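You operate a simulated robot arm through the tools that you are given. There is no shell and no other tool.

Carry out the task below with a simulated two-armed robot. There is one attempt and no reset: what you move stays moved.

Task
Set the controls near the top of the lid table. At the end: the purple clip is set to out; the blue test piece from the top of the lid table is in the lid table drawer; the green clip is set to out; the blue clip is set to out; whatever was shut is shut again. Leave all else as you found it, and nothing knocked over (what rides in a drawer may roll over). The blue clip goes toward x +0.0, y +1.0, z +0.0 (a direction in the base frame), to its stop. The purple clip goes toward x +0.0, y +1.0, z +0.0 (a direction in the base frame), to its stop. The green clip goes toward x +0.0, y +1.0, z +0.0 (a direction in the base frame), to its stop.
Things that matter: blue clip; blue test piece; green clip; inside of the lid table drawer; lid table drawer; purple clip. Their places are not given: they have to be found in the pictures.

The check looks at the end state, three seconds after you hand in, the way a careful person would. Anything else that was tipped, shoved, dropped, spilled or broken makes it a failure. Lids that push on must go on centred and level and be pressed home; caps that screw on are set level and turned clockwise until they are tight.

Robot
Two 7-joint arms with two-finger parallel grippers on one trunk that stands fixed in place. Base frame: the origin is at the foot of the trunk, x ahead of it, y to its left, z up. Units: m, rad, N and s.
The left shoulder is at [0.07, 0.177, 1.195], the right one opposite. With the tool pointing down near the work surface each hand reaches from about 0.28 to 0.72 m from the base axis, measured 20 degrees to its own side. Payload 3.43 kg a hand.
The TCP of each hand is the grasp point between the finger pads, 0.03 m short of the fingertips. In the tool frame z runs along the fingers and y along their closing line. The gripper opens to 0.094 m. The fingers are 0.028 m wide and 0.01 m thick; the gripper's body (0.05 by 0.096 m) begins 0.055 m behind the TCP.
Orientation is that of the tool frame in the base frame, as a unit quaternion [x, y, z, w]. With the fingers straight down and closing along the base's y, the tool's x points along the base's -x, its y along +y and its z along -z.

Tools
- The arms move only by the tool move_arm. It takes "left_series", "right_series" or both (then of equal length, played together; a hand with none holds still); each is a list of rows, each a list of 3 entries, a list of its own where there are three numbers: the opening, from 0 (shut) to 1 (fully open), then the shift along the base's x, y, z in units of 20 mm (1.0 is 20 mm), then the turn, a rotation vector about the base's x, y, z in units of 4 degrees (1.0 is 4 degrees). In form: [[claw, [dx, dy, dz], [wx, wy, wz]], ...]. A call has 1 to 20 rows; each row shifts and turns the commanded pose from where the row before left it. A call with a number of a shift or a turn outside -1 to 1 is refused whole. Each row takes 0.2 s and may step no farther than 0.05 m and 0.15 rad from the row before; otherwise, or with a gripper value out of range, the whole call is refused. A pose out of reach is approached as far as the arm can. The call stops where the force on the tool passes 40 N (or 10 N more than at its start, if that is more) or the arm is blocked; 0.2 s more then pass. Each finger travels about 0.153 m/s and halts on what it meets, pressing with about 40 N; the grip force reading is that of the motor and also rises with nothing between the fingers. The clock runs only during rows and for 0.2 s after the last one: add rows that do not move to give the fingers time. It gives the time, the measured TCP pose, the force on the tool (base axes), the opening and the grip force at its end, in the units of the frame above (readings bear some noise), with the torque about the TCP (base axes, N m) and any sound that the robot's microphone picked up, and new pictures: "pictures" is both (left out), scene, wrist or none (wrist: the cameras of the hands that moved).
- Cameras (640 x 400 px; columns grow to the right, rows downward): "scene" is now at [0.1327, -0.0277, 1.5102]; the picture's right is [-0.31, -0.95, -0.00], its down [-0.57, 0.19, -0.80] and it looks along [0.76, -0.25, -0.60] (base axes); focal length 317 px, centre (320, 200). "left" rides on the left gripper at [0.076, -0.014, -0.102] in its tool frame; the picture's right is [0.18, 0.98, 0.00], its down [-0.75, 0.14, -0.64] and it looks along [-0.63, 0.12, 0.77] (tool axes); focal length 243 px, centre (320, 200). "right" rides on the right gripper at [0.076, 0.014, -0.103] in its tool frame; the picture's right is [-0.18, 0.98, 0.00], its down [-0.75, -0.14, -0.64] and it looks along [-0.63, -0.12, 0.77] (tool axes); focal length 243 px, centre (320, 200).
- move_column(by): slides the trunk up (or, below 0, down) by that many m; the arms and the scene camera ride with it, the base frame stays. It gives what a move gives, with no picture.
- pan_tilt(pan, tilt): turns the head with the scene camera to pan (to the left, within 1.501 rad either way) and tilt (down, from -0.506 to 1.204), counted from straight ahead of the robot. It gives what a move gives, and a new picture of the scene camera.
- probe_pixels(camera, pixels): for up to 12 pixels [column, row] of the newest picture of that camera ("zoom" is the newest enlarged one), the place [x, y, z] in the base frame of the surface seen there, good to about 0.003 m. It takes no simulated time.
- zoom(camera, box): a new picture of the part [left, top, right, bottom] of that camera's present view, enlarged. It takes no simulated time.
- job_done(): hands the job in; it is judged then, once.

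Open the grippers and draw the arms clear of the work before you hand the job in, unless the task says otherwise.

The tools are called after ">>>" as a command line: name --argument value ..., lists and objects as JSON in quotes. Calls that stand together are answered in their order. move_arm: Moves the arms, as the interface text tells. Its arguments: {"type":"object","properties":{"left_series":{"type":"array","items":{"type":"array"}},"right_series":{"type":"array","items":{"type":"array"}},"pictures":{"type":"string","enum":["both","scene","wrist","none"]}},"required":[]} The other tools are called the same way: move_column (by) moves the trunk up or down; pan_tilt (pan, tilt) turns the head that bears the scene camera; probe_pixels (camera, pixels) gives the place of the surface under pixels of a picture; zoom (camera, box) takes an enlarged picture of a part of a camera's view; job_done () hands the job in.

At the start:

```text
time: 0.0
left_tool_pos: [0.4791, 0.0336, 1.2032]
left_tcp_rot: [0.0, 1.0, 0.0, -0.001]
left_force: [-0.1, 0.8, 0.1]
left_ft_torque: [0.0, 0.02, -0.03]
left_opening: 0.094
left_grasp_force: 0.2
right_tool_pos: [0.3893, -0.4412, 1.2714]
right_tcp_rot: [-0.001, 1.0, 0.0, -0.003]
right_force: [-0.8, -0.3, 0.3]
right_ft_torque: [-0.01, 0.02, -0.01]
right_opening: 0.0938
right_grasp_force: 0.3
trunk travel left (down, up): [-0.775, 0.065]
head pan, tilt (commanded): [-0.316, 0.641]
```

scene: 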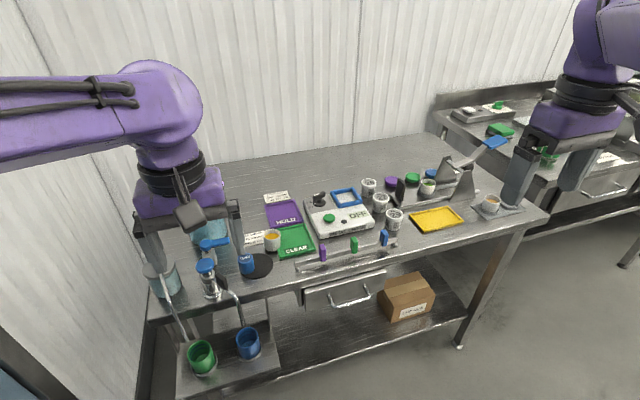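
right: 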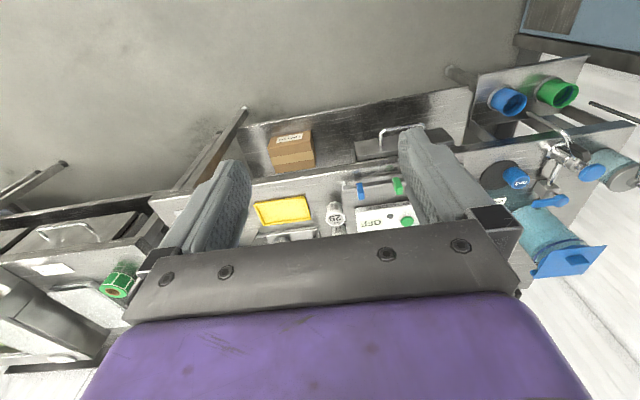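
left: 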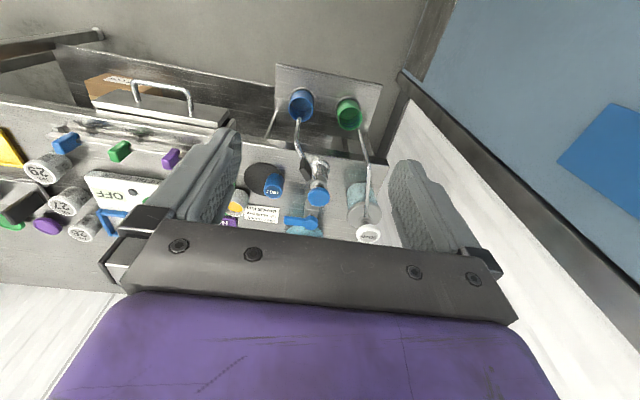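

The scene shows the table with purple/green/blue clips around (322,253), (354,245), (384,238), a drawer handle at (350,295), and a blue cylinder at (246,265). I zoom in for detail.

>>> zoom --camera "scene" --box '[280, 210, 420, 310]'

>>> zoom --camera "scene" --box '[140, 200, 300, 300]'

>>> zoom --camera "scene" --box '[300, 140, 540, 290]'

```text
4.00 times, centred on (350, 260) of scene
```

zoom: 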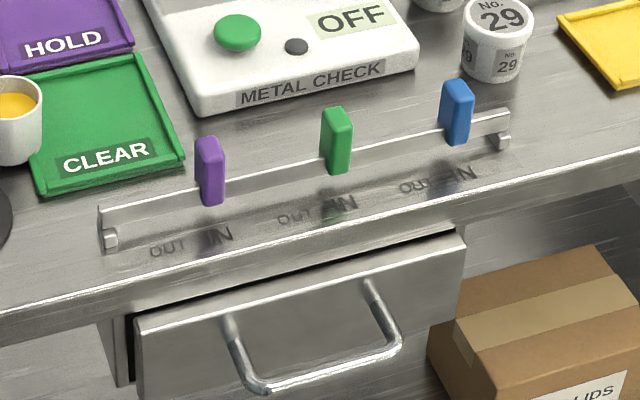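

```text
4.00 times, centred on (220, 250) of scene
```

zoom: 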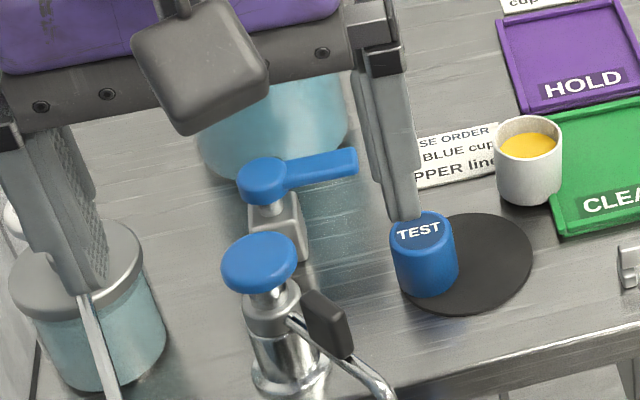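

```text
2.67 times, centred on (420, 215) of scene
```

zoom: 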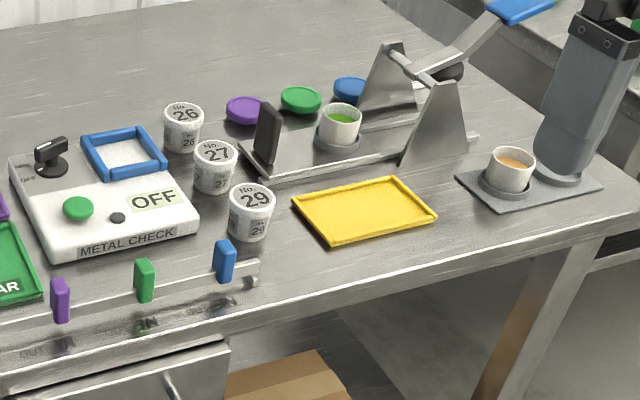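

The clips stand on a rail with OUT to the left (+y), and the blue TEST cylinder stands on a dark disc. I probe their positions.

>>> probe_pixels --camera "scene" --pixels '[[246, 256], [247, 265], [247, 273], [265, 268], [322, 246], [322, 257], [354, 240], [354, 248], [385, 233], [384, 240]]'

>>> zoom --camera "scene" --box '[290, 220, 410, 295]'

>>> zoom --camera "left" --box '[20, 60, 260, 210]'

>>> zoom --camera "right" --box '[240, 90, 560, 290]'

```text
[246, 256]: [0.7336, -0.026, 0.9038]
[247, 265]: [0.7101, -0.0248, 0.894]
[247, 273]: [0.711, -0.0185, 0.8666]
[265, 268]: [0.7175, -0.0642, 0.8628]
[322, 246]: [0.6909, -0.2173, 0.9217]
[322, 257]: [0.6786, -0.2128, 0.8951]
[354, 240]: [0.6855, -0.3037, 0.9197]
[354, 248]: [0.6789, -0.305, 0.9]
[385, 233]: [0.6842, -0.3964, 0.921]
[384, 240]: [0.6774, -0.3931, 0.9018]
```

```text
5.33 times, centred on (350, 258) of scene
```

zoom: 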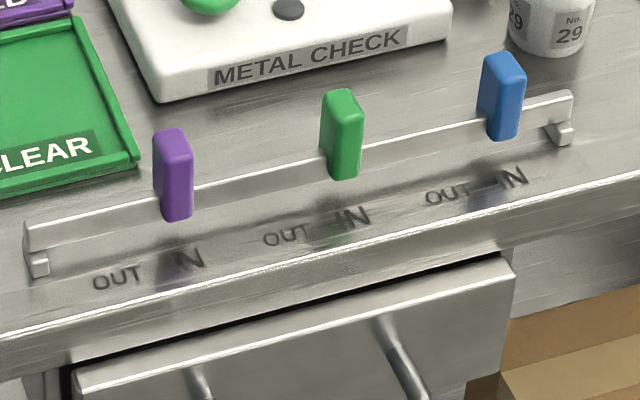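

```text
2.67 times, centred on (140, 135) of left
```

zoom: 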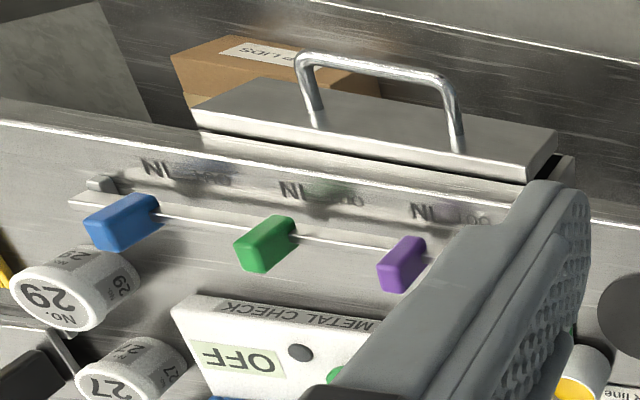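

```text
2.00 times, centred on (400, 190) of right
```

zoom: 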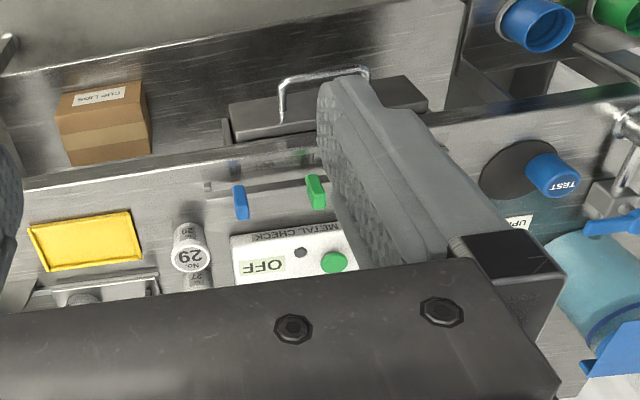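

I probe the drawer handle, drawer front, table edge, rail ends and labels.

>>> probe_pixels --camera "scene" --pixels '[[337, 301], [349, 305], [363, 299], [379, 293], [373, 280], [331, 290], [316, 292], [394, 272], [306, 270], [418, 240], [299, 260], [404, 240]]'

>>> zoom --camera "scene" --box '[290, 255, 402, 325]'

```text
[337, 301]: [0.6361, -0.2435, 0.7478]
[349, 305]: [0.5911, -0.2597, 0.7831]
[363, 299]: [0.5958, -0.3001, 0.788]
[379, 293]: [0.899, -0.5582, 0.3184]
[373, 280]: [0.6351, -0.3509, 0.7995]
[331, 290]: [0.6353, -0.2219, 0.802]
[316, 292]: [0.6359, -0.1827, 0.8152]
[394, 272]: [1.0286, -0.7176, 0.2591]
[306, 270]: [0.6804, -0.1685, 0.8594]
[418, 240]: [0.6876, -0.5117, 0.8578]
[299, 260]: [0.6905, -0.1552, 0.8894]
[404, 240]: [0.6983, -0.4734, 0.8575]
```

```text
5.71 times, centred on (346, 290) of scene
```

zoom: 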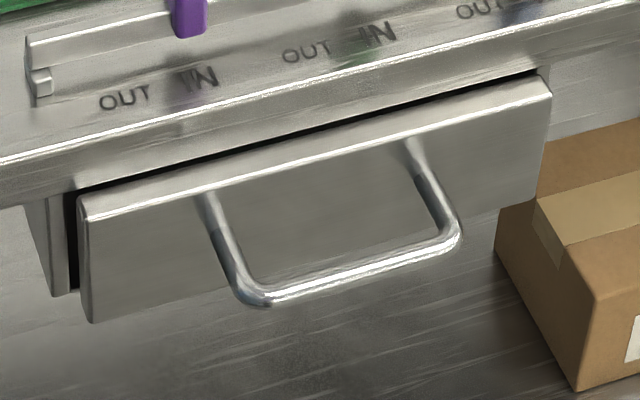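

I probe the handle and table lip on the newest enlarged picture for exact geometry.

>>> probe_pixels --camera "zoom" --pixels '[[265, 292], [350, 272], [448, 235], [215, 205], [415, 155], [90, 215], [545, 90], [300, 145], [120, 100], [200, 80], [400, 90], [40, 85]]'

>>> zoom --camera "scene" --box '[296, 225, 404, 292]'

```text
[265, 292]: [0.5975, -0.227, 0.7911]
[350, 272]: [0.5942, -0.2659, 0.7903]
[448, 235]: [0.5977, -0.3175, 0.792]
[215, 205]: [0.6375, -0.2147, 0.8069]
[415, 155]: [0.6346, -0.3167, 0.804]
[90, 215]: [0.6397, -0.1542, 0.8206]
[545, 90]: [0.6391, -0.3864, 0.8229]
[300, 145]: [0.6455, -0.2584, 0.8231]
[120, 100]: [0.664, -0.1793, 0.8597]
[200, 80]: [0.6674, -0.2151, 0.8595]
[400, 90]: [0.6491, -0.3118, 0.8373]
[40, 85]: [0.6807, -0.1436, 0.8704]
```

```text
5.93 times, centred on (350, 258) of scene
```

zoom: 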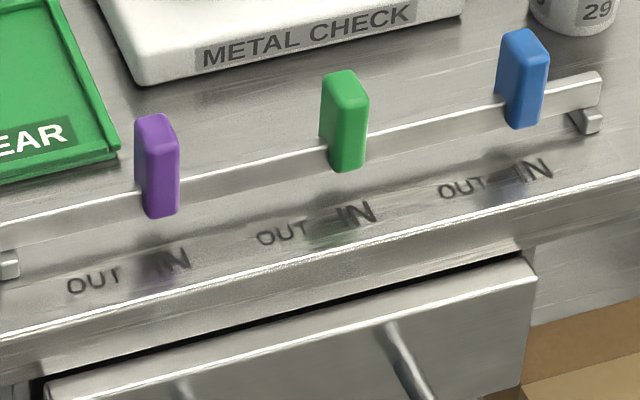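

Handle bar is at about x 0.594, z 0.788, y -0.215 to -0.318. I look at the surroundings of the TEST piece from the left wrist camera and measure its neighbours.

>>> zoom --camera "left" --box '[220, 80, 420, 240]'

>>> probe_pixels --camera "left" --pixels '[[274, 178], [272, 192], [262, 168], [318, 198], [318, 170], [252, 180], [265, 213], [246, 195], [302, 222], [305, 172], [298, 125], [246, 168]]'

```text
2.50 times, centred on (320, 160) of left
```

zoom: 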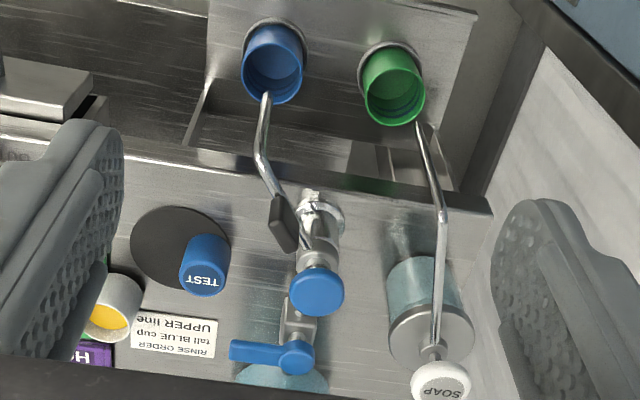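

```text
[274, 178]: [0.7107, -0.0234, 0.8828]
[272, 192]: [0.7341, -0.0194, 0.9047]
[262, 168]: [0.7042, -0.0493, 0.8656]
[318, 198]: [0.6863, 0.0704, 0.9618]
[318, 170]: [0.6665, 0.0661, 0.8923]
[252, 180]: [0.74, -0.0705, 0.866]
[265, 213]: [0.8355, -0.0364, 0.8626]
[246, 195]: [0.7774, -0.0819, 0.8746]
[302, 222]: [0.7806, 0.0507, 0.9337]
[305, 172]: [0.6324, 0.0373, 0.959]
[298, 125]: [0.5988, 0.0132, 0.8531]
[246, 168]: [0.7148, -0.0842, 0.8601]
```

The TEST piece is centred near (0.727, -0.023), top z 0.904; a tap lever sits near (0.632, 0.037, 0.96). I look to the left with the head to see where the left arm can be parked.

>>> pan_tilt --pan 0.5 --tilt 0.7

```text
time: 1.1
left_tool_pos: [0.4788, 0.0342, 1.2041]
left_tcp_rot: [0.0, 1.0, -0.001, 0.0]
left_force: [0.7, 0.0, 0.7]
left_ft_torque: [0.04, -0.03, 0.03]
left_opening: 0.0939
left_grasp_force: 0.0
right_tool_pos: [0.3891, -0.4402, 1.2709]
right_tcp_rot: [0.0, 1.0, -0.001, -0.002]
right_force: [0.5, -0.1, -0.4]
right_ft_torque: [-0.02, -0.01, 0.07]
right_opening: 0.0942
right_grasp_force: 0.0
trunk travel left (down, up): [-0.775, 0.065]
head pan, tilt (commanded): [0.499, 0.7]
```

scene: 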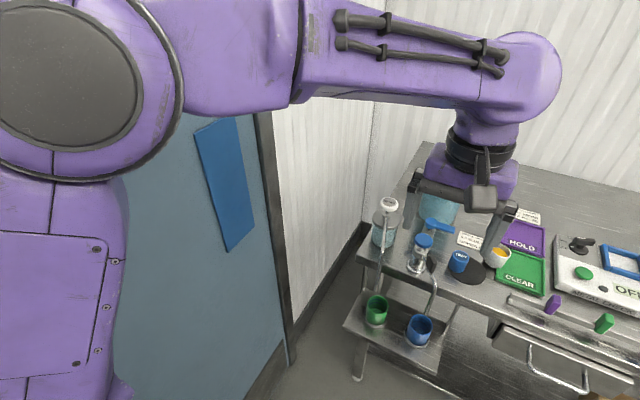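

The left wall and door are nearby; I probe their positions to park the left arm safely.

>>> probe_pixels --camera "scene" --pixels '[[230, 200], [310, 180], [350, 150], [220, 300], [440, 210], [388, 205], [423, 240], [438, 225], [435, 260], [470, 262], [420, 325], [377, 300]]'

>>> zoom --camera "scene" --box '[350, 170, 550, 295]'

```text
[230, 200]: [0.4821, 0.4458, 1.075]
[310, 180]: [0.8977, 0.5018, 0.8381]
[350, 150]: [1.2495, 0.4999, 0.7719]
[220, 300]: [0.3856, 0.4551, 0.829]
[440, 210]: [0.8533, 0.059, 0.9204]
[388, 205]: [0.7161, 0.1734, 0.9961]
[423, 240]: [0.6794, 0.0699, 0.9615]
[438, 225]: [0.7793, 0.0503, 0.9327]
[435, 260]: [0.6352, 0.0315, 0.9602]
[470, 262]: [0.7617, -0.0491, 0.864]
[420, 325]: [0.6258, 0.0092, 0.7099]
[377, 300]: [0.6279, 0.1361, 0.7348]
```

```text
3.20 times, centred on (450, 232) of scene
```

zoom: 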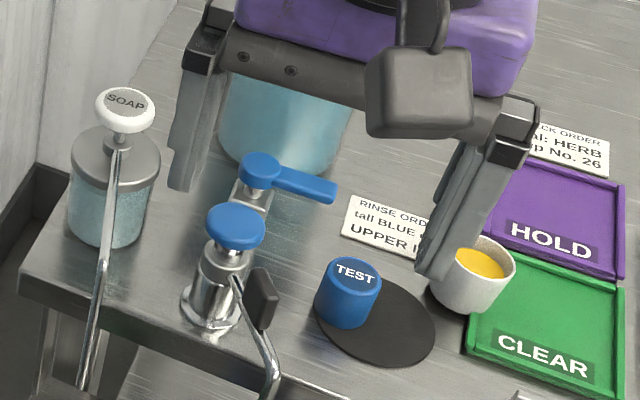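

Door wall at y≈0.45–0.5. I move the left hand back, left and up in small steps to clear the workspace, while holding its gripper orientation.

>>> move_arm --left_series '[[1, [-0.5, 0.5, 1], [0, 0, 0]], [1, [-1, 0.8, 0.6], [0, 0, 0]], [1, [-1, 0.8, 0.6], [0, 0, 0]], [1, [-1, 0.8, 0.4], [0, 0, 0]], [1, [-1, 0.8, 0.4], [0, 0, 0]], [1, [-1, 0.8, 0], [0, 0, 0]], [1, [-1, 0.5, 0], [0, 0, 0]]]' --pictures "scene"

```text
time: 2.7
left_tool_pos: [0.3483, 0.1332, 1.264]
left_tcp_rot: [-0.001, 1.0, 0.001, 0.002]
left_force: [-0.8, -0.5, -0.7]
left_ft_torque: [0.01, -0.03, -0.03]
left_opening: 0.0939
left_grasp_force: 0.1
right_tool_pos: [0.388, -0.4424, 1.2712]
right_tcp_rot: [0.0, 1.0, 0.001, -0.003]
right_force: [0.2, 0.0, -0.2]
right_ft_torque: [0.03, 0.03, 0.01]
right_opening: 0.0939
right_grasp_force: 0.0
trunk travel left (down, up): [-0.775, 0.065]
head pan, tilt (commanded): [0.499, 0.7]
```

scene: 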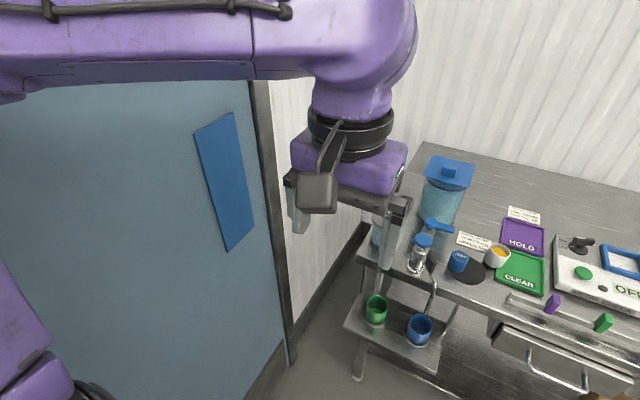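

Left arm is clear. I turn the head back to the work area and probe the cups behind the clips.

>>> pan_tilt --pan -0.35 --tilt 0.72

```text
time: 3.9
left_tool_pos: [0.3502, 0.1349, 1.2631]
left_tcp_rot: [0.0, 1.0, 0.0, 0.0]
left_force: [0.4, 0.2, -0.5]
left_ft_torque: [-0.03, 0.02, 0.03]
left_opening: 0.0941
left_grasp_force: 0.1
right_tool_pos: [0.3886, -0.442, 1.271]
right_tcp_rot: [0.0, 1.0, 0.001, -0.002]
right_force: [0.3, -0.4, 0.2]
right_ft_torque: [0.02, 0.01, 0.01]
right_opening: 0.0939
right_grasp_force: 0.0
trunk travel left (down, up): [-0.775, 0.065]
head pan, tilt (commanded): [-0.351, 0.721]
```

scene: 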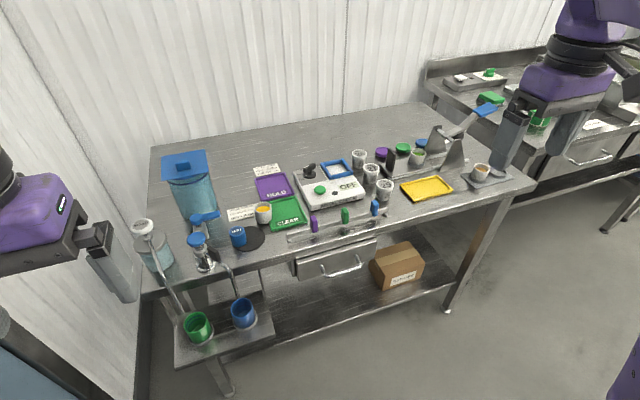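

I probe the cup No. 29, the metal check box and the press parts near the hand's path.

>>> probe_pixels --camera "scene" --pixels '[[386, 182], [385, 193], [350, 185], [345, 195], [430, 187], [486, 111], [451, 150], [481, 168], [440, 140], [264, 208], [238, 232], [204, 218]]'

```text
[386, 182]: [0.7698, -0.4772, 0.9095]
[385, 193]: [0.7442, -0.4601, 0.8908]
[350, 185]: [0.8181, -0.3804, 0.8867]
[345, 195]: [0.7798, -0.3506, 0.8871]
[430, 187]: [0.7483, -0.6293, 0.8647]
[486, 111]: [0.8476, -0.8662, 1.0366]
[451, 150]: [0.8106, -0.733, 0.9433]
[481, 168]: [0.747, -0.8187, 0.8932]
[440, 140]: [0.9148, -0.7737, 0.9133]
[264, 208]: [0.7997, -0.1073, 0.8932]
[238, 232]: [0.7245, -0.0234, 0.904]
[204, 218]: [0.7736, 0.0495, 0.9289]
```

All clearances are fine: cup 29 top z≈0.91 at (0.765,-0.475), box top 0.887. I move the right hand with fingers shut to about (0.64, -0.43, 1.03), pointing down.

>>> move_arm --right_series '[[0, [0.97, 0.05, -0.92], [0, 0, 0]], [0, [0.97, 0.05, -0.92], [0, 0, 0]], [0, [0.97, 0.05, -0.92], [0, 0, 0]], [0, [0.97, 0.05, -0.92], [0, 0, 0]], [0, [0.97, 0.05, -0.92], [0, 0, 0]], [0, [0.97, 0.05, -0.92], [0, 0, 0]], [0, [0.97, 0.05, -0.92], [0, 0, 0]], [0, [0.97, 0.05, -0.92], [0, 0, 0]], [0, [0.97, 0.05, -0.92], [0, 0, 0]], [0, [0.97, 0.05, -0.92], [0, 0, 0]], [0, [0.97, 0.05, -0.92], [0, 0, 0]], [0, [0.97, 0.05, -0.92], [0, 0, 0]], [0, [0.97, 0.05, -0.92], [0, 0, 0]]]'

```text
time: 6.7
left_tool_pos: [0.351, 0.1344, 1.2616]
left_tcp_rot: [0.0, 1.0, 0.0, -0.001]
left_force: [-0.2, -0.1, 0.2]
left_ft_torque: [0.01, -0.03, -0.02]
left_opening: 0.0943
left_grasp_force: 0.1
right_tool_pos: [0.6417, -0.4287, 1.0301]
right_tcp_rot: [0.0, 1.0, 0.001, -0.003]
right_force: [-1.2, -0.2, 0.4]
right_ft_torque: [-0.01, 0.03, 0.0]
right_opening: 0.0
right_grasp_force: 33.4
trunk travel left (down, up): [-0.775, 0.065]
head pan, tilt (commanded): [-0.351, 0.721]
```

scene: 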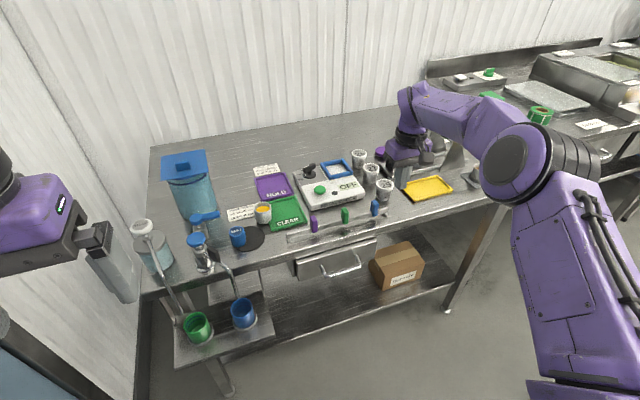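
right: 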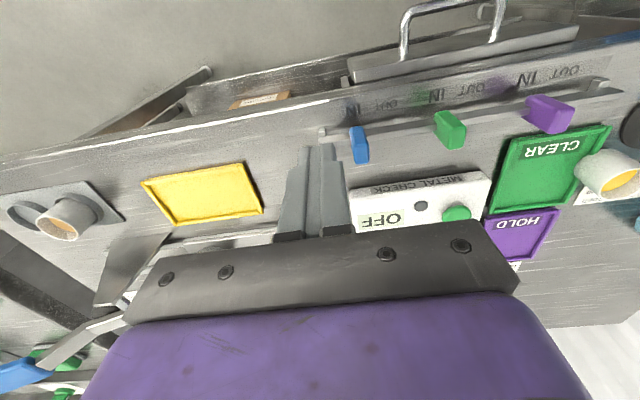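

The closed fingertips sit left of the blue clip in the wrist view (tips near (318,150), blue clip (358,145)). I probe clip faces and rail top from this view.

>>> zoom --camera "right" --box '[290, 80, 450, 180]'

>>> probe_pixels --camera "right" --pixels '[[357, 130], [353, 145], [362, 155], [360, 145], [340, 133], [380, 132], [440, 120], [450, 130], [438, 135], [322, 133], [545, 103], [552, 115]]'

```text
4.00 times, centred on (370, 130) of right
```

zoom: 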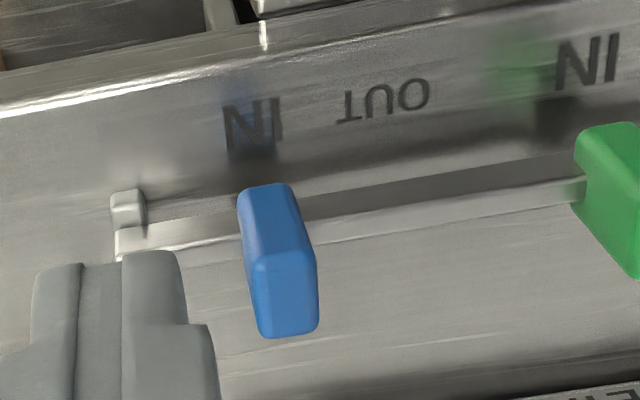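

```text
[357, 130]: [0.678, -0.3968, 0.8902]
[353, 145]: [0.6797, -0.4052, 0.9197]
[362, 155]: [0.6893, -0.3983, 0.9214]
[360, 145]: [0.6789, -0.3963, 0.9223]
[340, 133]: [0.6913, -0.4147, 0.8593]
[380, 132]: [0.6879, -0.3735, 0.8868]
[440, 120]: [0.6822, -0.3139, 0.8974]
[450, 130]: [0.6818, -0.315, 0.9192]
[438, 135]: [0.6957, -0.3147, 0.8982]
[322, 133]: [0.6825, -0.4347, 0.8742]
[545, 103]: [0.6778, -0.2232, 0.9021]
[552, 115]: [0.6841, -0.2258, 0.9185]
```

Blue clip's -y face is at y≈-0.405, top z≈0.922; rail top ≈0.887. I lower the shut fingers beside it to x 0.687, y -0.430, z 0.932.

>>> move_arm --right_series '[[0, [0.55, 0, -0.9], [0, 0, 0]], [0, [0.55, 0, -0.9], [0, 0, 0]], [0, [0.55, 0, -0.9], [0, 0, 0]], [0, [0.55, -0.05, -0.9], [0, 0, 0]], [0, [0.1, 0, -0.9], [0, 0, 0]], [0, [0, 0, -0.4], [0, 0, 0]], [0, [0, 0, 0], [0, 0, 0]]]'

```text
time: 8.4
left_tool_pos: [0.3465, 0.1334, 1.2642]
left_tcp_rot: [0.0, 1.0, 0.0, 0.001]
left_force: [-0.8, 0.2, 0.2]
left_ft_torque: [-0.04, -0.01, 0.02]
left_opening: 0.0937
left_grasp_force: 0.1
right_tool_pos: [0.6706, -0.4119, 0.9514]
right_tcp_rot: [0.0, 1.0, 0.0, 0.005]
right_force: [-6.9, 0.7, 10.0]
right_ft_torque: [0.14, 0.14, 0.08]
right_opening: 0.0002
right_grasp_force: 33.2
right hand out of reach, approached as far as the arm can: row 3, 4, 5
trunk travel left (down, up): [-0.775, 0.065]
head pan, tilt (commanded): [-0.351, 0.721]
stopped in row 7 (right hand): the force on the tool passed its limit at 41 N (the readings are from after the stop); the commanded pose is now the measured one
```

scene: 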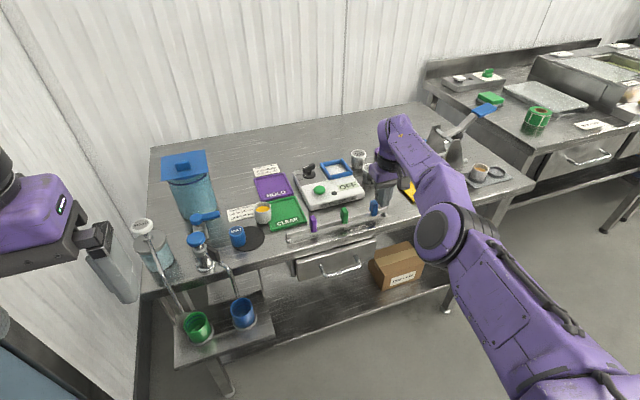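
right: 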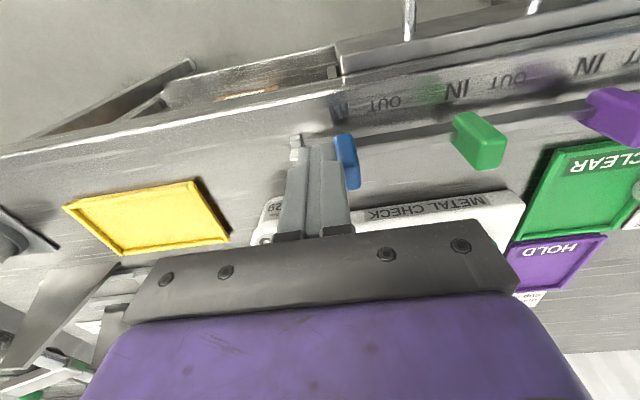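

The straight-down pose is out of reach, so the hand drifted in y and its tip touched the top of the blue clip (tip z≈0.921). I lift away at once and tilt the tool forward (about -y) to gain reach.

>>> move_arm --right_series '[[0, [0, 0, 1], [0, 0, 0]], [0, [-1, -0.5, 1], [0, 0, 0]], [0, [-1, -0.5, 1], [0, 0, 0]], [0, [-0.5, 0, 0], [0, -1, 0]], [0, [0, 0, 0], [0, -1, 0]], [0, [0, 0, 0], [0, -1, 0]], [0, [0, 0, 0], [0, -1, 0]], [0, [0, 0, 0], [0, -1, 0]], [0, [0, 0, 0], [0, -1, 0]], [0, [0, 0, 0], [0, -1, 0]]]'

```text
time: 10.6
left_tool_pos: [0.3482, 0.1343, 1.2632]
left_tcp_rot: [-0.001, 1.0, 0.001, 0.0]
left_force: [0.6, -0.8, 0.7]
left_ft_torque: [-0.03, -0.02, 0.02]
left_opening: 0.0938
left_grasp_force: 0.1
right_tool_pos: [0.7423, -0.4744, 1.0089]
right_tcp_rot: [0.0, 0.969, 0.001, 0.246]
right_force: [0.4, 0.4, 0.5]
right_ft_torque: [0.02, 0.01, 0.0]
right_opening: 0.0
right_grasp_force: 33.2
right hand out of reach, approached as far as the arm can: row 2, 3, 4, 5, 6, 7, 8, 9, 10
trunk travel left (down, up): [-0.775, 0.065]
head pan, tilt (commanded): [-0.351, 0.721]
```

scene: 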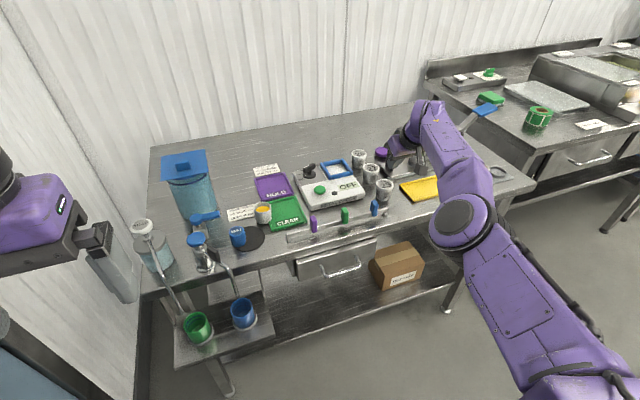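
right: 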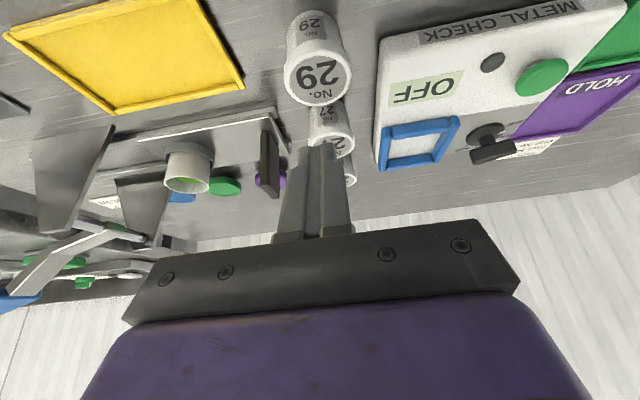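

The hand ended at (0.742,-0.474,1.009), far from the expected spot, so the arm seems stuck near full extension. I hold still for a few rows to see whether it converges to the command.

>>> move_arm --right_series '[[0, [0, 0, 0.3], [0, 0, 0]], [0, [0, 0, 0], [0, 0, 0]], [0, [0, 0, 0], [0, 0, 0]]]' --pictures "none"

```text
time: 11.4
left_tool_pos: [0.3499, 0.1345, 1.2637]
left_tcp_rot: [0.0, 1.0, 0.001, 0.0]
left_force: [0.6, -0.3, 0.6]
left_ft_torque: [0.02, -0.02, -0.01]
left_opening: 0.0939
left_grasp_force: 0.1
right_tool_pos: [0.7433, -0.474, 1.0148]
right_tcp_rot: [0.0, 0.97, 0.001, 0.245]
right_force: [-0.6, -0.6, -0.6]
right_ft_torque: [0.03, -0.01, 0.0]
right_opening: 0.0
right_grasp_force: 33.4
trunk travel left (down, up): [-0.775, 0.065]
head pan, tilt (commanded): [-0.351, 0.721]
```

Now it holds at (0.743,-0.474,1.015) with a 28° tilt and is in reach. I bring it back toward x≈0.672, y≈-0.432 at this height.

>>> move_arm --right_series '[[0, [-0.9, 0.5, 0], [0, 0, 0]], [0, [-0.9, 0.5, 0], [0, 0, 0]], [0, [-0.9, 0.5, 0], [0, 0, 0]], [0, [-0.85, 0.55, 0], [0, 0, 0]], [0, [0, 0, 0], [0, 0, 0]]]' --pictures "wrist"

```text
time: 12.6
left_tool_pos: [0.3495, 0.1342, 1.2634]
left_tcp_rot: [0.0, 1.0, 0.0, 0.0]
left_force: [0.0, 0.4, 0.1]
left_ft_torque: [-0.01, -0.02, 0.01]
left_opening: 0.0937
left_grasp_force: 0.1
right_tool_pos: [0.6708, -0.4327, 1.0148]
right_tcp_rot: [0.001, 0.969, 0.0, 0.245]
right_force: [0.2, 0.0, 0.2]
right_ft_torque: [-0.02, 0.01, -0.02]
right_opening: 0.0
right_grasp_force: 32.6
right hand out of reach, approached as far as the arm can: row 1
trunk travel left (down, up): [-0.775, 0.065]
head pan, tilt (commanded): [-0.351, 0.721]
```

right: 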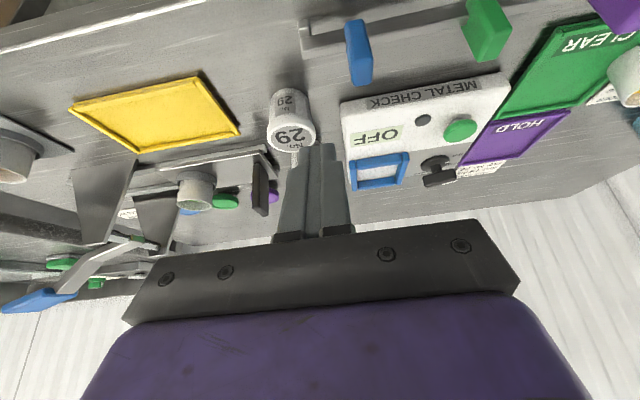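

Now at (0.671,-0.433,1.015). I lower in small steps to z≈0.934, staying on the -y side of the blue clip.

>>> move_arm --right_series '[[0, [0, 0, -0.8], [0, 0, 0]], [0, [0, 0, -0.8], [0, 0, 0]], [0, [0, 0, -0.8], [0, 0, 0]], [0, [0, 0, -0.8], [0, 0, 0]], [0, [0.1, 0, -0.8], [0, 0, 0]], [0, [0, 0, 0], [0, 0, 0]]]'

```text
time: 14.0
left_tool_pos: [0.3492, 0.1337, 1.2625]
left_tcp_rot: [0.0, 1.0, 0.001, -0.001]
left_force: [-0.3, -0.4, -1.0]
left_ft_torque: [0.01, 0.06, 0.02]
left_opening: 0.0941
left_grasp_force: 0.1
right_tool_pos: [0.6733, -0.433, 0.9351]
right_tcp_rot: [0.0, 0.97, 0.001, 0.245]
right_force: [0.7, 0.5, 0.1]
right_ft_torque: [0.0, 0.0, 0.02]
right_opening: 0.0
right_grasp_force: 32.7
trunk travel left (down, up): [-0.775, 0.065]
head pan, tilt (commanded): [-0.351, 0.721]
```

scene: 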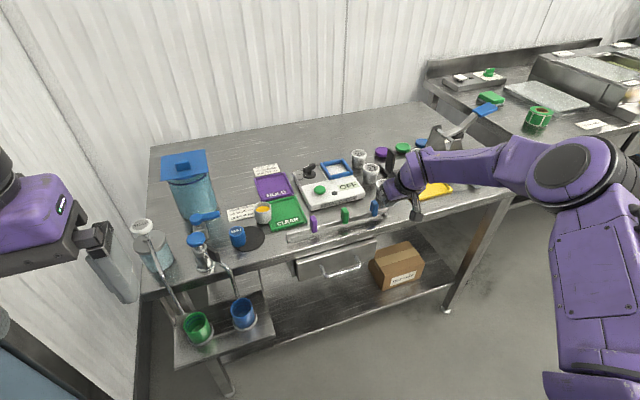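
right: 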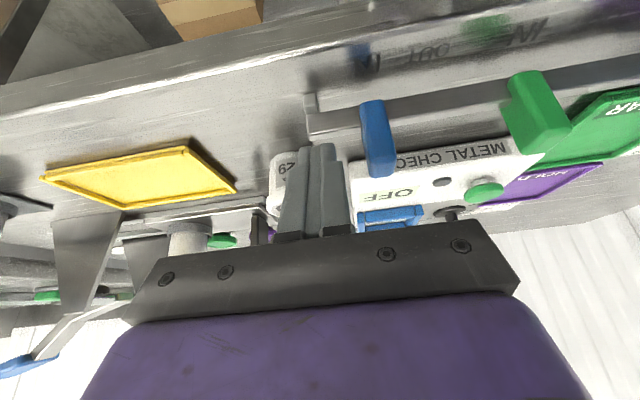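

The shut fingers stand beside the blue clip (fingertips at (318,165), clip at (378,135)). I push toward +y in 6 mm steps.

>>> move_arm --right_series '[[0, [0, 0.4, 0], [0, 0, 0]], [0, [0, 0.3, 0], [0, 0, 0]], [0, [0, 0.3, 0], [0, 0, 0]], [0, [0, 0.3, 0], [0, 0, 0]], [0, [0, 0.3, 0], [0, 0, 0]], [0, [0, 0.3, 0], [0, 0, 0]], [0, [0, 0.3, 0], [0, 0, 0]]]'

```text
time: 15.6
left_tool_pos: [0.3496, 0.1336, 1.264]
left_tcp_rot: [0.0, 1.0, 0.001, 0.001]
left_force: [0.0, 0.5, -0.2]
left_ft_torque: [-0.04, -0.01, 0.01]
left_opening: 0.0939
left_grasp_force: 0.0
right_tool_pos: [0.6734, -0.3877, 0.9349]
right_tcp_rot: [-0.001, 0.97, 0.001, 0.245]
right_force: [0.5, -0.3, 0.1]
right_ft_torque: [0.02, 0.0, -0.01]
right_opening: 0.0002
right_grasp_force: 32.6
trunk travel left (down, up): [-0.775, 0.065]
head pan, tilt (commanded): [-0.351, 0.721]
```

scene: 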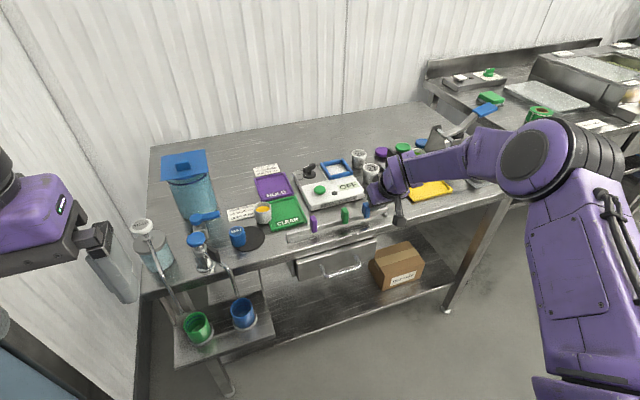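
right: 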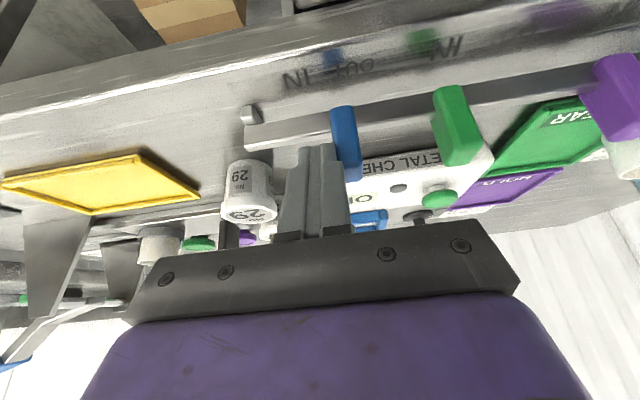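

The blue clip slides with the finger with no resistance. I keep pushing in 3 mm steps to find the stop.

>>> move_arm --right_series '[[0, [0, 0.15, 0], [0, 0, 0]], [0, [0, 0.15, 0], [0, 0, 0]], [0, [0, 0.15, 0], [0, 0, 0]]]' --pictures "none"

>>> zoom --camera "right" --box '[220, 30, 480, 190]'

```text
time: 16.4
left_tool_pos: [0.3493, 0.1339, 1.2639]
left_tcp_rot: [0.0, 1.0, 0.001, 0.0]
left_force: [0.1, -0.6, -0.5]
left_ft_torque: [-0.02, 0.01, 0.0]
left_opening: 0.094
left_grasp_force: 0.2
right_tool_pos: [0.6735, -0.3793, 0.934]
right_tcp_rot: [-0.001, 0.97, 0.001, 0.244]
right_force: [-0.9, 0.8, -0.8]
right_ft_torque: [0.02, 0.02, 0.01]
right_opening: 0.0
right_grasp_force: 33.2
trunk travel left (down, up): [-0.775, 0.065]
head pan, tilt (commanded): [-0.351, 0.721]
```

```text
2.46 times, centred on (350, 110) of right
```

zoom: 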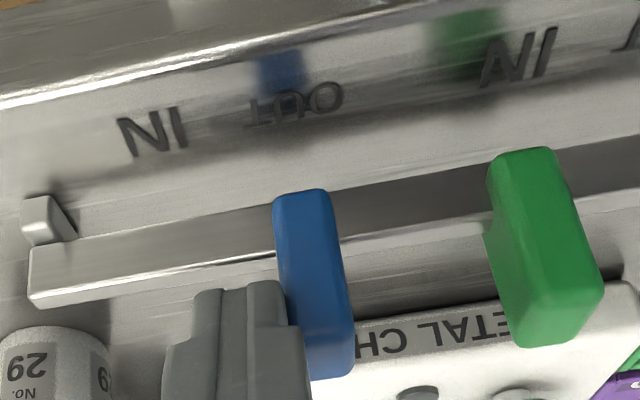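

The blue clip is now level with the OUT mark but shows no stop yet. I continue in 2 mm steps.

>>> move_arm --right_series '[[0, [0, 0.1, 0], [0, 0, 0]], [0, [0, 0.1, 0], [0, 0, 0]], [0, [0, 0.1, 0], [0, 0, 0]]]' --pictures "none"

>>> zoom --camera "right" --box '[220, 30, 480, 190]'

```text
time: 17.2
left_tool_pos: [0.3492, 0.1316, 1.2638]
left_tcp_rot: [0.0, 1.0, 0.001, 0.0]
left_force: [0.2, 0.0, 0.5]
left_ft_torque: [-0.03, -0.02, 0.01]
left_opening: 0.0941
left_grasp_force: 0.0
right_tool_pos: [0.6723, -0.3763, 0.9346]
right_tcp_rot: [0.001, 0.97, 0.001, 0.245]
right_force: [1.7, -11.8, 0.8]
right_ft_torque: [-0.34, -0.1, -0.07]
right_opening: 0.0
right_grasp_force: 32.7
trunk travel left (down, up): [-0.775, 0.065]
head pan, tilt (commanded): [-0.351, 0.721]
```

```text
2.46 times, centred on (350, 110) of right
```

zoom: 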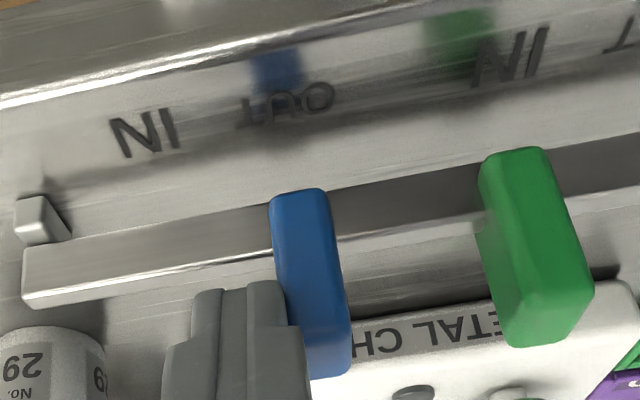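

The force of -11.8 N at y=-0.376 shows the blue clip is at its stop. I back off, lift clear, and move over to the -y side of the purple clip (y≈-0.250).

>>> move_arm --right_series '[[0, [0, -0.5, 0], [0, 0, 0]], [0, [0, 0, 1], [0, 0, 0]], [0, [0, 0, 1], [0, 0, 0]], [0, [0, 0, 1], [0, 0, 0]], [0, [0, 0.97, 0], [0, 0, 0]], [0, [0, 0.97, 0], [0, 0, 0]], [0, [0, 0.97, 0], [0, 0, 0]], [0, [0, 0.97, 0], [0, 0, 0]], [0, [0, 0.97, 0], [0, 0, 0]], [0, [0, 0.97, 0], [0, 0, 0]], [0, [0, 0.97, 0], [0, 0, 0]], [0, [0, 0, 0], [0, 0, 0]]]'

```text
time: 19.8
left_tool_pos: [0.3501, 0.1349, 1.2629]
left_tcp_rot: [0.0, 1.0, -0.001, 0.0]
left_force: [0.0, 0.0, 0.4]
left_ft_torque: [-0.01, 0.01, -0.02]
left_opening: 0.0941
left_grasp_force: 0.1
right_tool_pos: [0.6962, -0.2791, 1.0064]
right_tcp_rot: [-0.004, 0.97, 0.003, 0.241]
right_force: [-0.8, 0.4, -0.1]
right_ft_torque: [-0.01, 0.01, -0.02]
right_opening: 0.0
right_grasp_force: 33.1
right hand out of reach, approached as far as the arm can: row 9, 10, 11
trunk travel left (down, up): [-0.775, 0.065]
head pan, tilt (commanded): [-0.351, 0.721]
```

scene: 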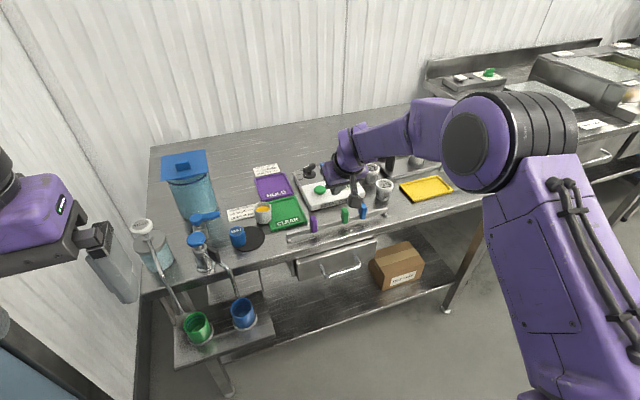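
right: 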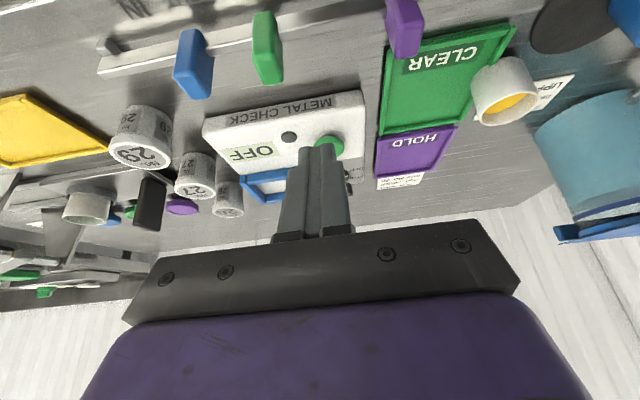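

The arm went out of reach near y=-0.28, likely a joint limit rather than distance. I turn the head to look at the right arm's posture.

>>> pan_tilt --pan -0.75 --tilt 0.6

```text
time: 20.7
left_tool_pos: [0.35, 0.1347, 1.2646]
left_tcp_rot: [0.0, 1.0, 0.0, 0.001]
left_force: [-0.2, 0.6, 0.2]
left_ft_torque: [0.04, 0.01, 0.01]
left_opening: 0.094
left_grasp_force: 0.1
right_tool_pos: [0.695, -0.2814, 1.0064]
right_tcp_rot: [-0.004, 0.97, 0.003, 0.243]
right_force: [-0.6, 0.0, 0.5]
right_ft_torque: [0.0, 0.02, -0.01]
right_opening: 0.0
right_grasp_force: 33.0
trunk travel left (down, up): [-0.775, 0.065]
head pan, tilt (commanded): [-0.75, 0.6]
```

scene: 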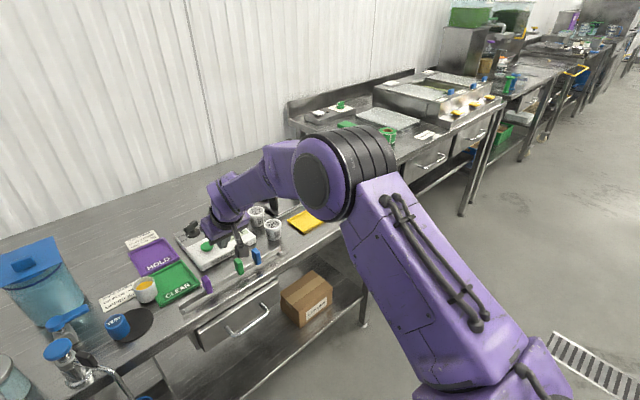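

I probe points on the arm (elbow, forearm, wrist) to understand its posture.

>>> probe_pixels --camera "scene" --pixels '[[312, 185], [345, 160], [380, 160], [280, 165], [230, 190], [225, 225], [400, 260], [470, 340], [500, 370], [245, 205], [390, 210], [320, 215]]'

>>> zoom --camera "scene" --box '[160, 110, 420, 300]'

```text
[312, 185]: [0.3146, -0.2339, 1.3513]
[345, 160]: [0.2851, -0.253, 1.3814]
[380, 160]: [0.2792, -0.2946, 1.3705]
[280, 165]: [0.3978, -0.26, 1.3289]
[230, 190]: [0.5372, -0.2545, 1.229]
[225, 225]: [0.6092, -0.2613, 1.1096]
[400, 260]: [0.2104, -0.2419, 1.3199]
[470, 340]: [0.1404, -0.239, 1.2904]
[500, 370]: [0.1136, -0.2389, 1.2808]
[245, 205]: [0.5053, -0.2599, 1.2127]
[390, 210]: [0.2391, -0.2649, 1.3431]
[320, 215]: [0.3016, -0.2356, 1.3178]
```

```text
2.11 times, centred on (290, 205) of scene
```

zoom: 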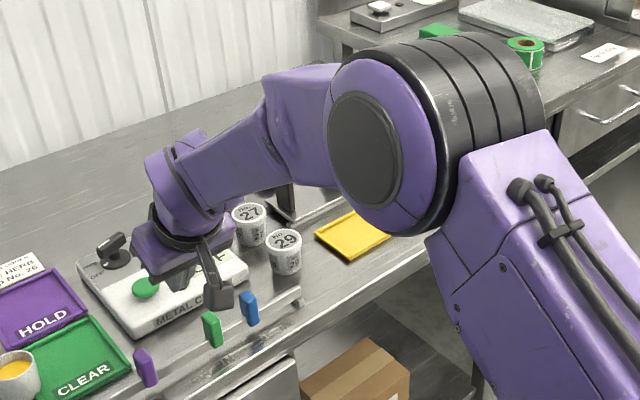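

The arm is elbow-up with the wrist well inside its range, so I try smaller steps toward +y and slightly back in x.

>>> move_arm --right_series '[[0, [-0.5, 0, 0], [0, 0, 0]], [0, [-0.5, 0, 0], [0, 0, 0]], [0, [0, 0.4, 0], [0, 0, 0]], [0, [0, 0.4, 0], [0, 0, 0]], [0, [0, 0.4, 0], [0, 0, 0]], [0, [0, 0.4, 0], [0, 0, 0]]]' --pictures "scene"

```text
time: 22.1
left_tool_pos: [0.3492, 0.1335, 1.2633]
left_tcp_rot: [0.0, 1.0, 0.001, 0.0]
left_force: [0.9, 0.2, -1.2]
left_ft_torque: [0.0, -0.01, 0.03]
left_opening: 0.0939
left_grasp_force: 0.1
right_tool_pos: [0.6961, -0.2787, 1.0177]
right_tcp_rot: [-0.004, 0.97, 0.003, 0.243]
right_force: [0.2, 0.8, -0.5]
right_ft_torque: [-0.01, 0.02, -0.03]
right_opening: 0.0
right_grasp_force: 32.8
right hand out of reach, approached as far as the arm can: row 1, 2, 3, 4, 5, 6
trunk travel left (down, up): [-0.775, 0.065]
head pan, tilt (commanded): [-0.75, 0.6]
```

scene: 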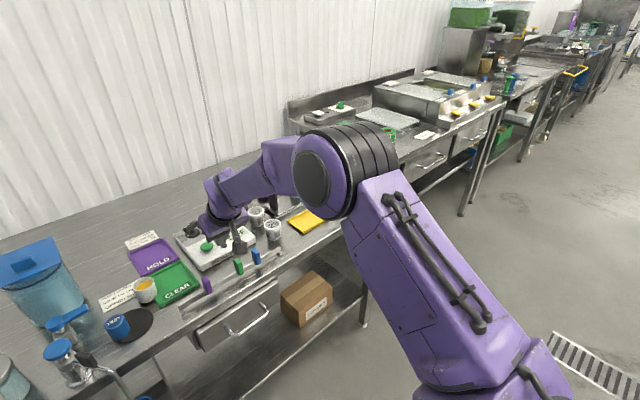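

Even moving back is refused: the upper arm is raised to its limit, since the forward tilt is too strong for this nearer place. I reduce the tilt by turning back about +y by 20° at this height.

>>> move_arm --right_series '[[0, [0, 0, 0], [0, 1, 0]], [0, [0, 0, 0], [0, 1, 0]], [0, [0, 0, 0], [0, 1, 0]], [0, [0, 0, 0], [0, 1, 0]], [0, [0, 0, 0], [0, 1, 0]], [0, [0, 0, 0], [0, 0, 0]]]' --pictures "scene"

```text
time: 23.5
left_tool_pos: [0.3495, 0.1345, 1.2621]
left_tcp_rot: [0.0, 1.0, -0.001, -0.001]
left_force: [0.6, 0.1, 0.7]
left_ft_torque: [0.0, -0.01, -0.01]
left_opening: 0.0939
left_grasp_force: 0.1
right_tool_pos: [0.6946, -0.2787, 1.0172]
right_tcp_rot: [0.001, 0.997, 0.0, 0.072]
right_force: [-0.8, 0.8, -0.5]
right_ft_torque: [-0.01, 0.02, 0.01]
right_opening: 0.0
right_grasp_force: 33.3
trunk travel left (down, up): [-0.775, 0.065]
head pan, tilt (commanded): [-0.75, 0.6]
```

scene: 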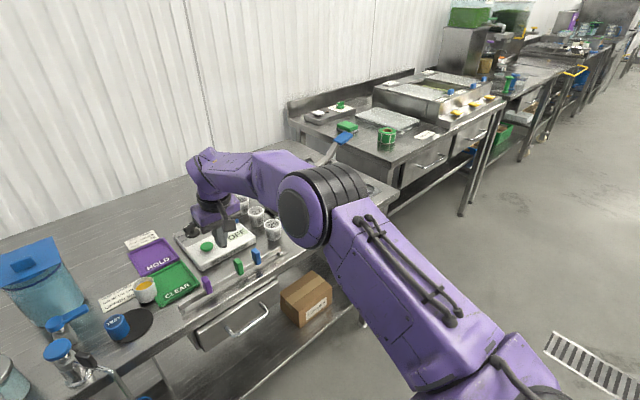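

Tilt is now about 8° and in reach. I move to y≈-0.250, x≈0.683 and lower partway to z≈0.96 (tips above clip tops).

>>> move_arm --right_series '[[0, [-0.3, 0.7, 0], [0, 0, 0]], [0, [-0.3, 0.7, 0], [0, 0, 0]], [0, [0, 0, -0.7], [0, 0, 0]], [0, [0, 0, -0.7], [0, 0, 0]], [0, [0, 0, -0.7], [0, 0, 0]], [0, [0, 0, -0.7], [0, 0, 0]], [0, [0, 0, 0], [0, 0, 0]]]' --pictures "both"

```text
time: 25.1
left_tool_pos: [0.3497, 0.1341, 1.2623]
left_tcp_rot: [0.0, 1.0, 0.0, 0.0]
left_force: [-0.6, 0.2, 0.1]
left_ft_torque: [-0.01, 0.01, -0.02]
left_opening: 0.0942
left_grasp_force: 0.0
right_tool_pos: [0.6834, -0.2497, 0.9632]
right_tcp_rot: [0.0, 0.997, 0.001, 0.073]
right_force: [0.4, 0.1, -0.2]
right_ft_torque: [-0.02, 0.01, 0.01]
right_opening: 0.0
right_grasp_force: 33.4
trunk travel left (down, up): [-0.775, 0.065]
head pan, tilt (commanded): [-0.75, 0.6]
```

scene: 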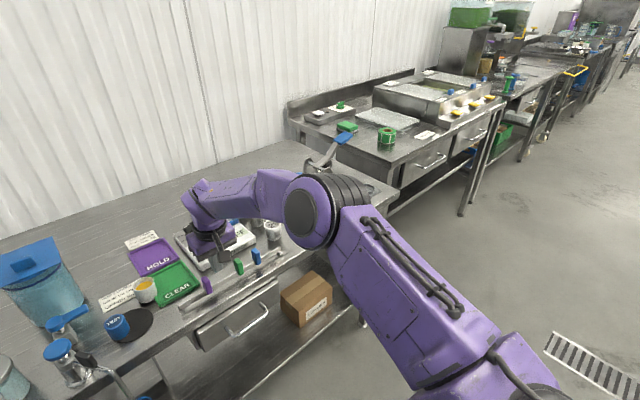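
right: 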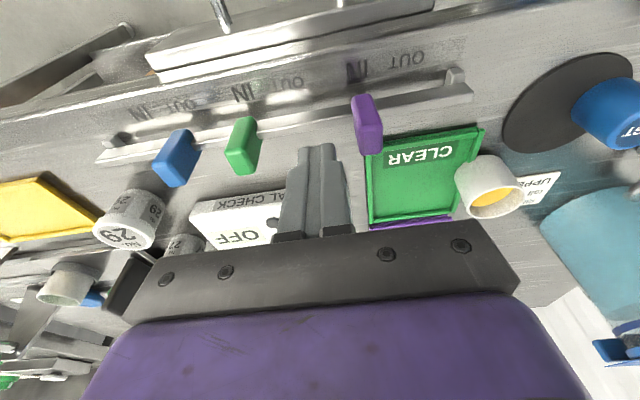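

The fingers are between green and purple clips with good room. I lower to z≈0.935 and push purple +y for most of its travel.

>>> move_arm --right_series '[[0, [0, 0, -0.7], [0, 0, 0]], [0, [0, 0, -0.7], [0, 0, 0]], [0, [0, 0, 0], [0, 0, 0]], [0, [0, 0.4, 0], [0, 0, 0]], [0, [0, 0.3, 0], [0, 0, 0]], [0, [0, 0.3, 0], [0, 0, 0]], [0, [0, 0.3, 0], [0, 0, 0]], [0, [0, 0.3, 0], [0, 0, 0]], [0, [0, 0.3, 0], [0, 0, 0]], [0, [0, 0.2, 0], [0, 0, 0]]]' --pictures "wrist"

```text
time: 27.3
left_tool_pos: [0.3481, 0.1339, 1.2621]
left_tcp_rot: [0.0, 1.0, 0.0, 0.0]
left_force: [-0.1, -0.7, -0.3]
left_ft_torque: [0.02, -0.03, -0.03]
left_opening: 0.0939
left_grasp_force: 0.1
right_tool_pos: [0.6833, -0.2086, 0.9349]
right_tcp_rot: [0.001, 0.997, 0.001, 0.074]
right_force: [0.0, -0.3, 0.4]
right_ft_torque: [0.0, 0.0, -0.01]
right_opening: 0.0
right_grasp_force: 33.0
trunk travel left (down, up): [-0.775, 0.065]
head pan, tilt (commanded): [-0.75, 0.6]
```

right: 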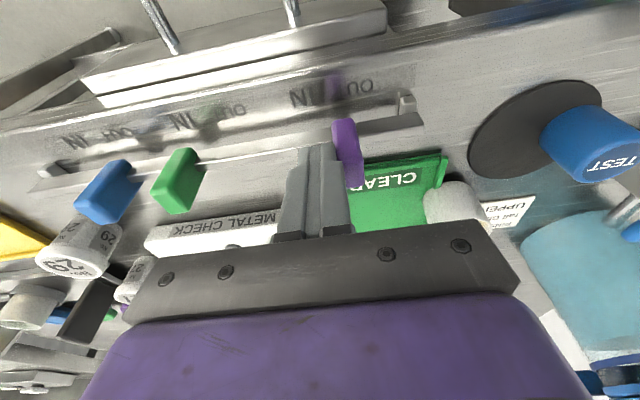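

Purple is moving with the fingers. I continue in small steps toward the expected stop near y≈-0.196.

>>> move_arm --right_series '[[0, [0, 0.2, 0], [0, 0, 0]], [0, [0, 0.15, 0], [0, 0, 0]], [0, [0, 0.1, 0], [0, 0, 0]], [0, [0, 0.1, 0], [0, 0, 0]]]' --pictures "none"

```text
time: 28.3
left_tool_pos: [0.3503, 0.1332, 1.2626]
left_tcp_rot: [-0.001, 1.0, 0.0, 0.0]
left_force: [0.4, -0.2, -0.1]
left_ft_torque: [0.0, -0.01, -0.02]
left_opening: 0.0941
left_grasp_force: 0.1
right_tool_pos: [0.6829, -0.1979, 0.934]
right_tcp_rot: [0.0, 0.997, 0.001, 0.072]
right_force: [0.3, -1.2, -0.2]
right_ft_torque: [-0.04, -0.02, 0.02]
right_opening: 0.0001
right_grasp_force: 32.7
trunk travel left (down, up): [-0.775, 0.065]
head pan, tilt (commanded): [-0.75, 0.6]
```

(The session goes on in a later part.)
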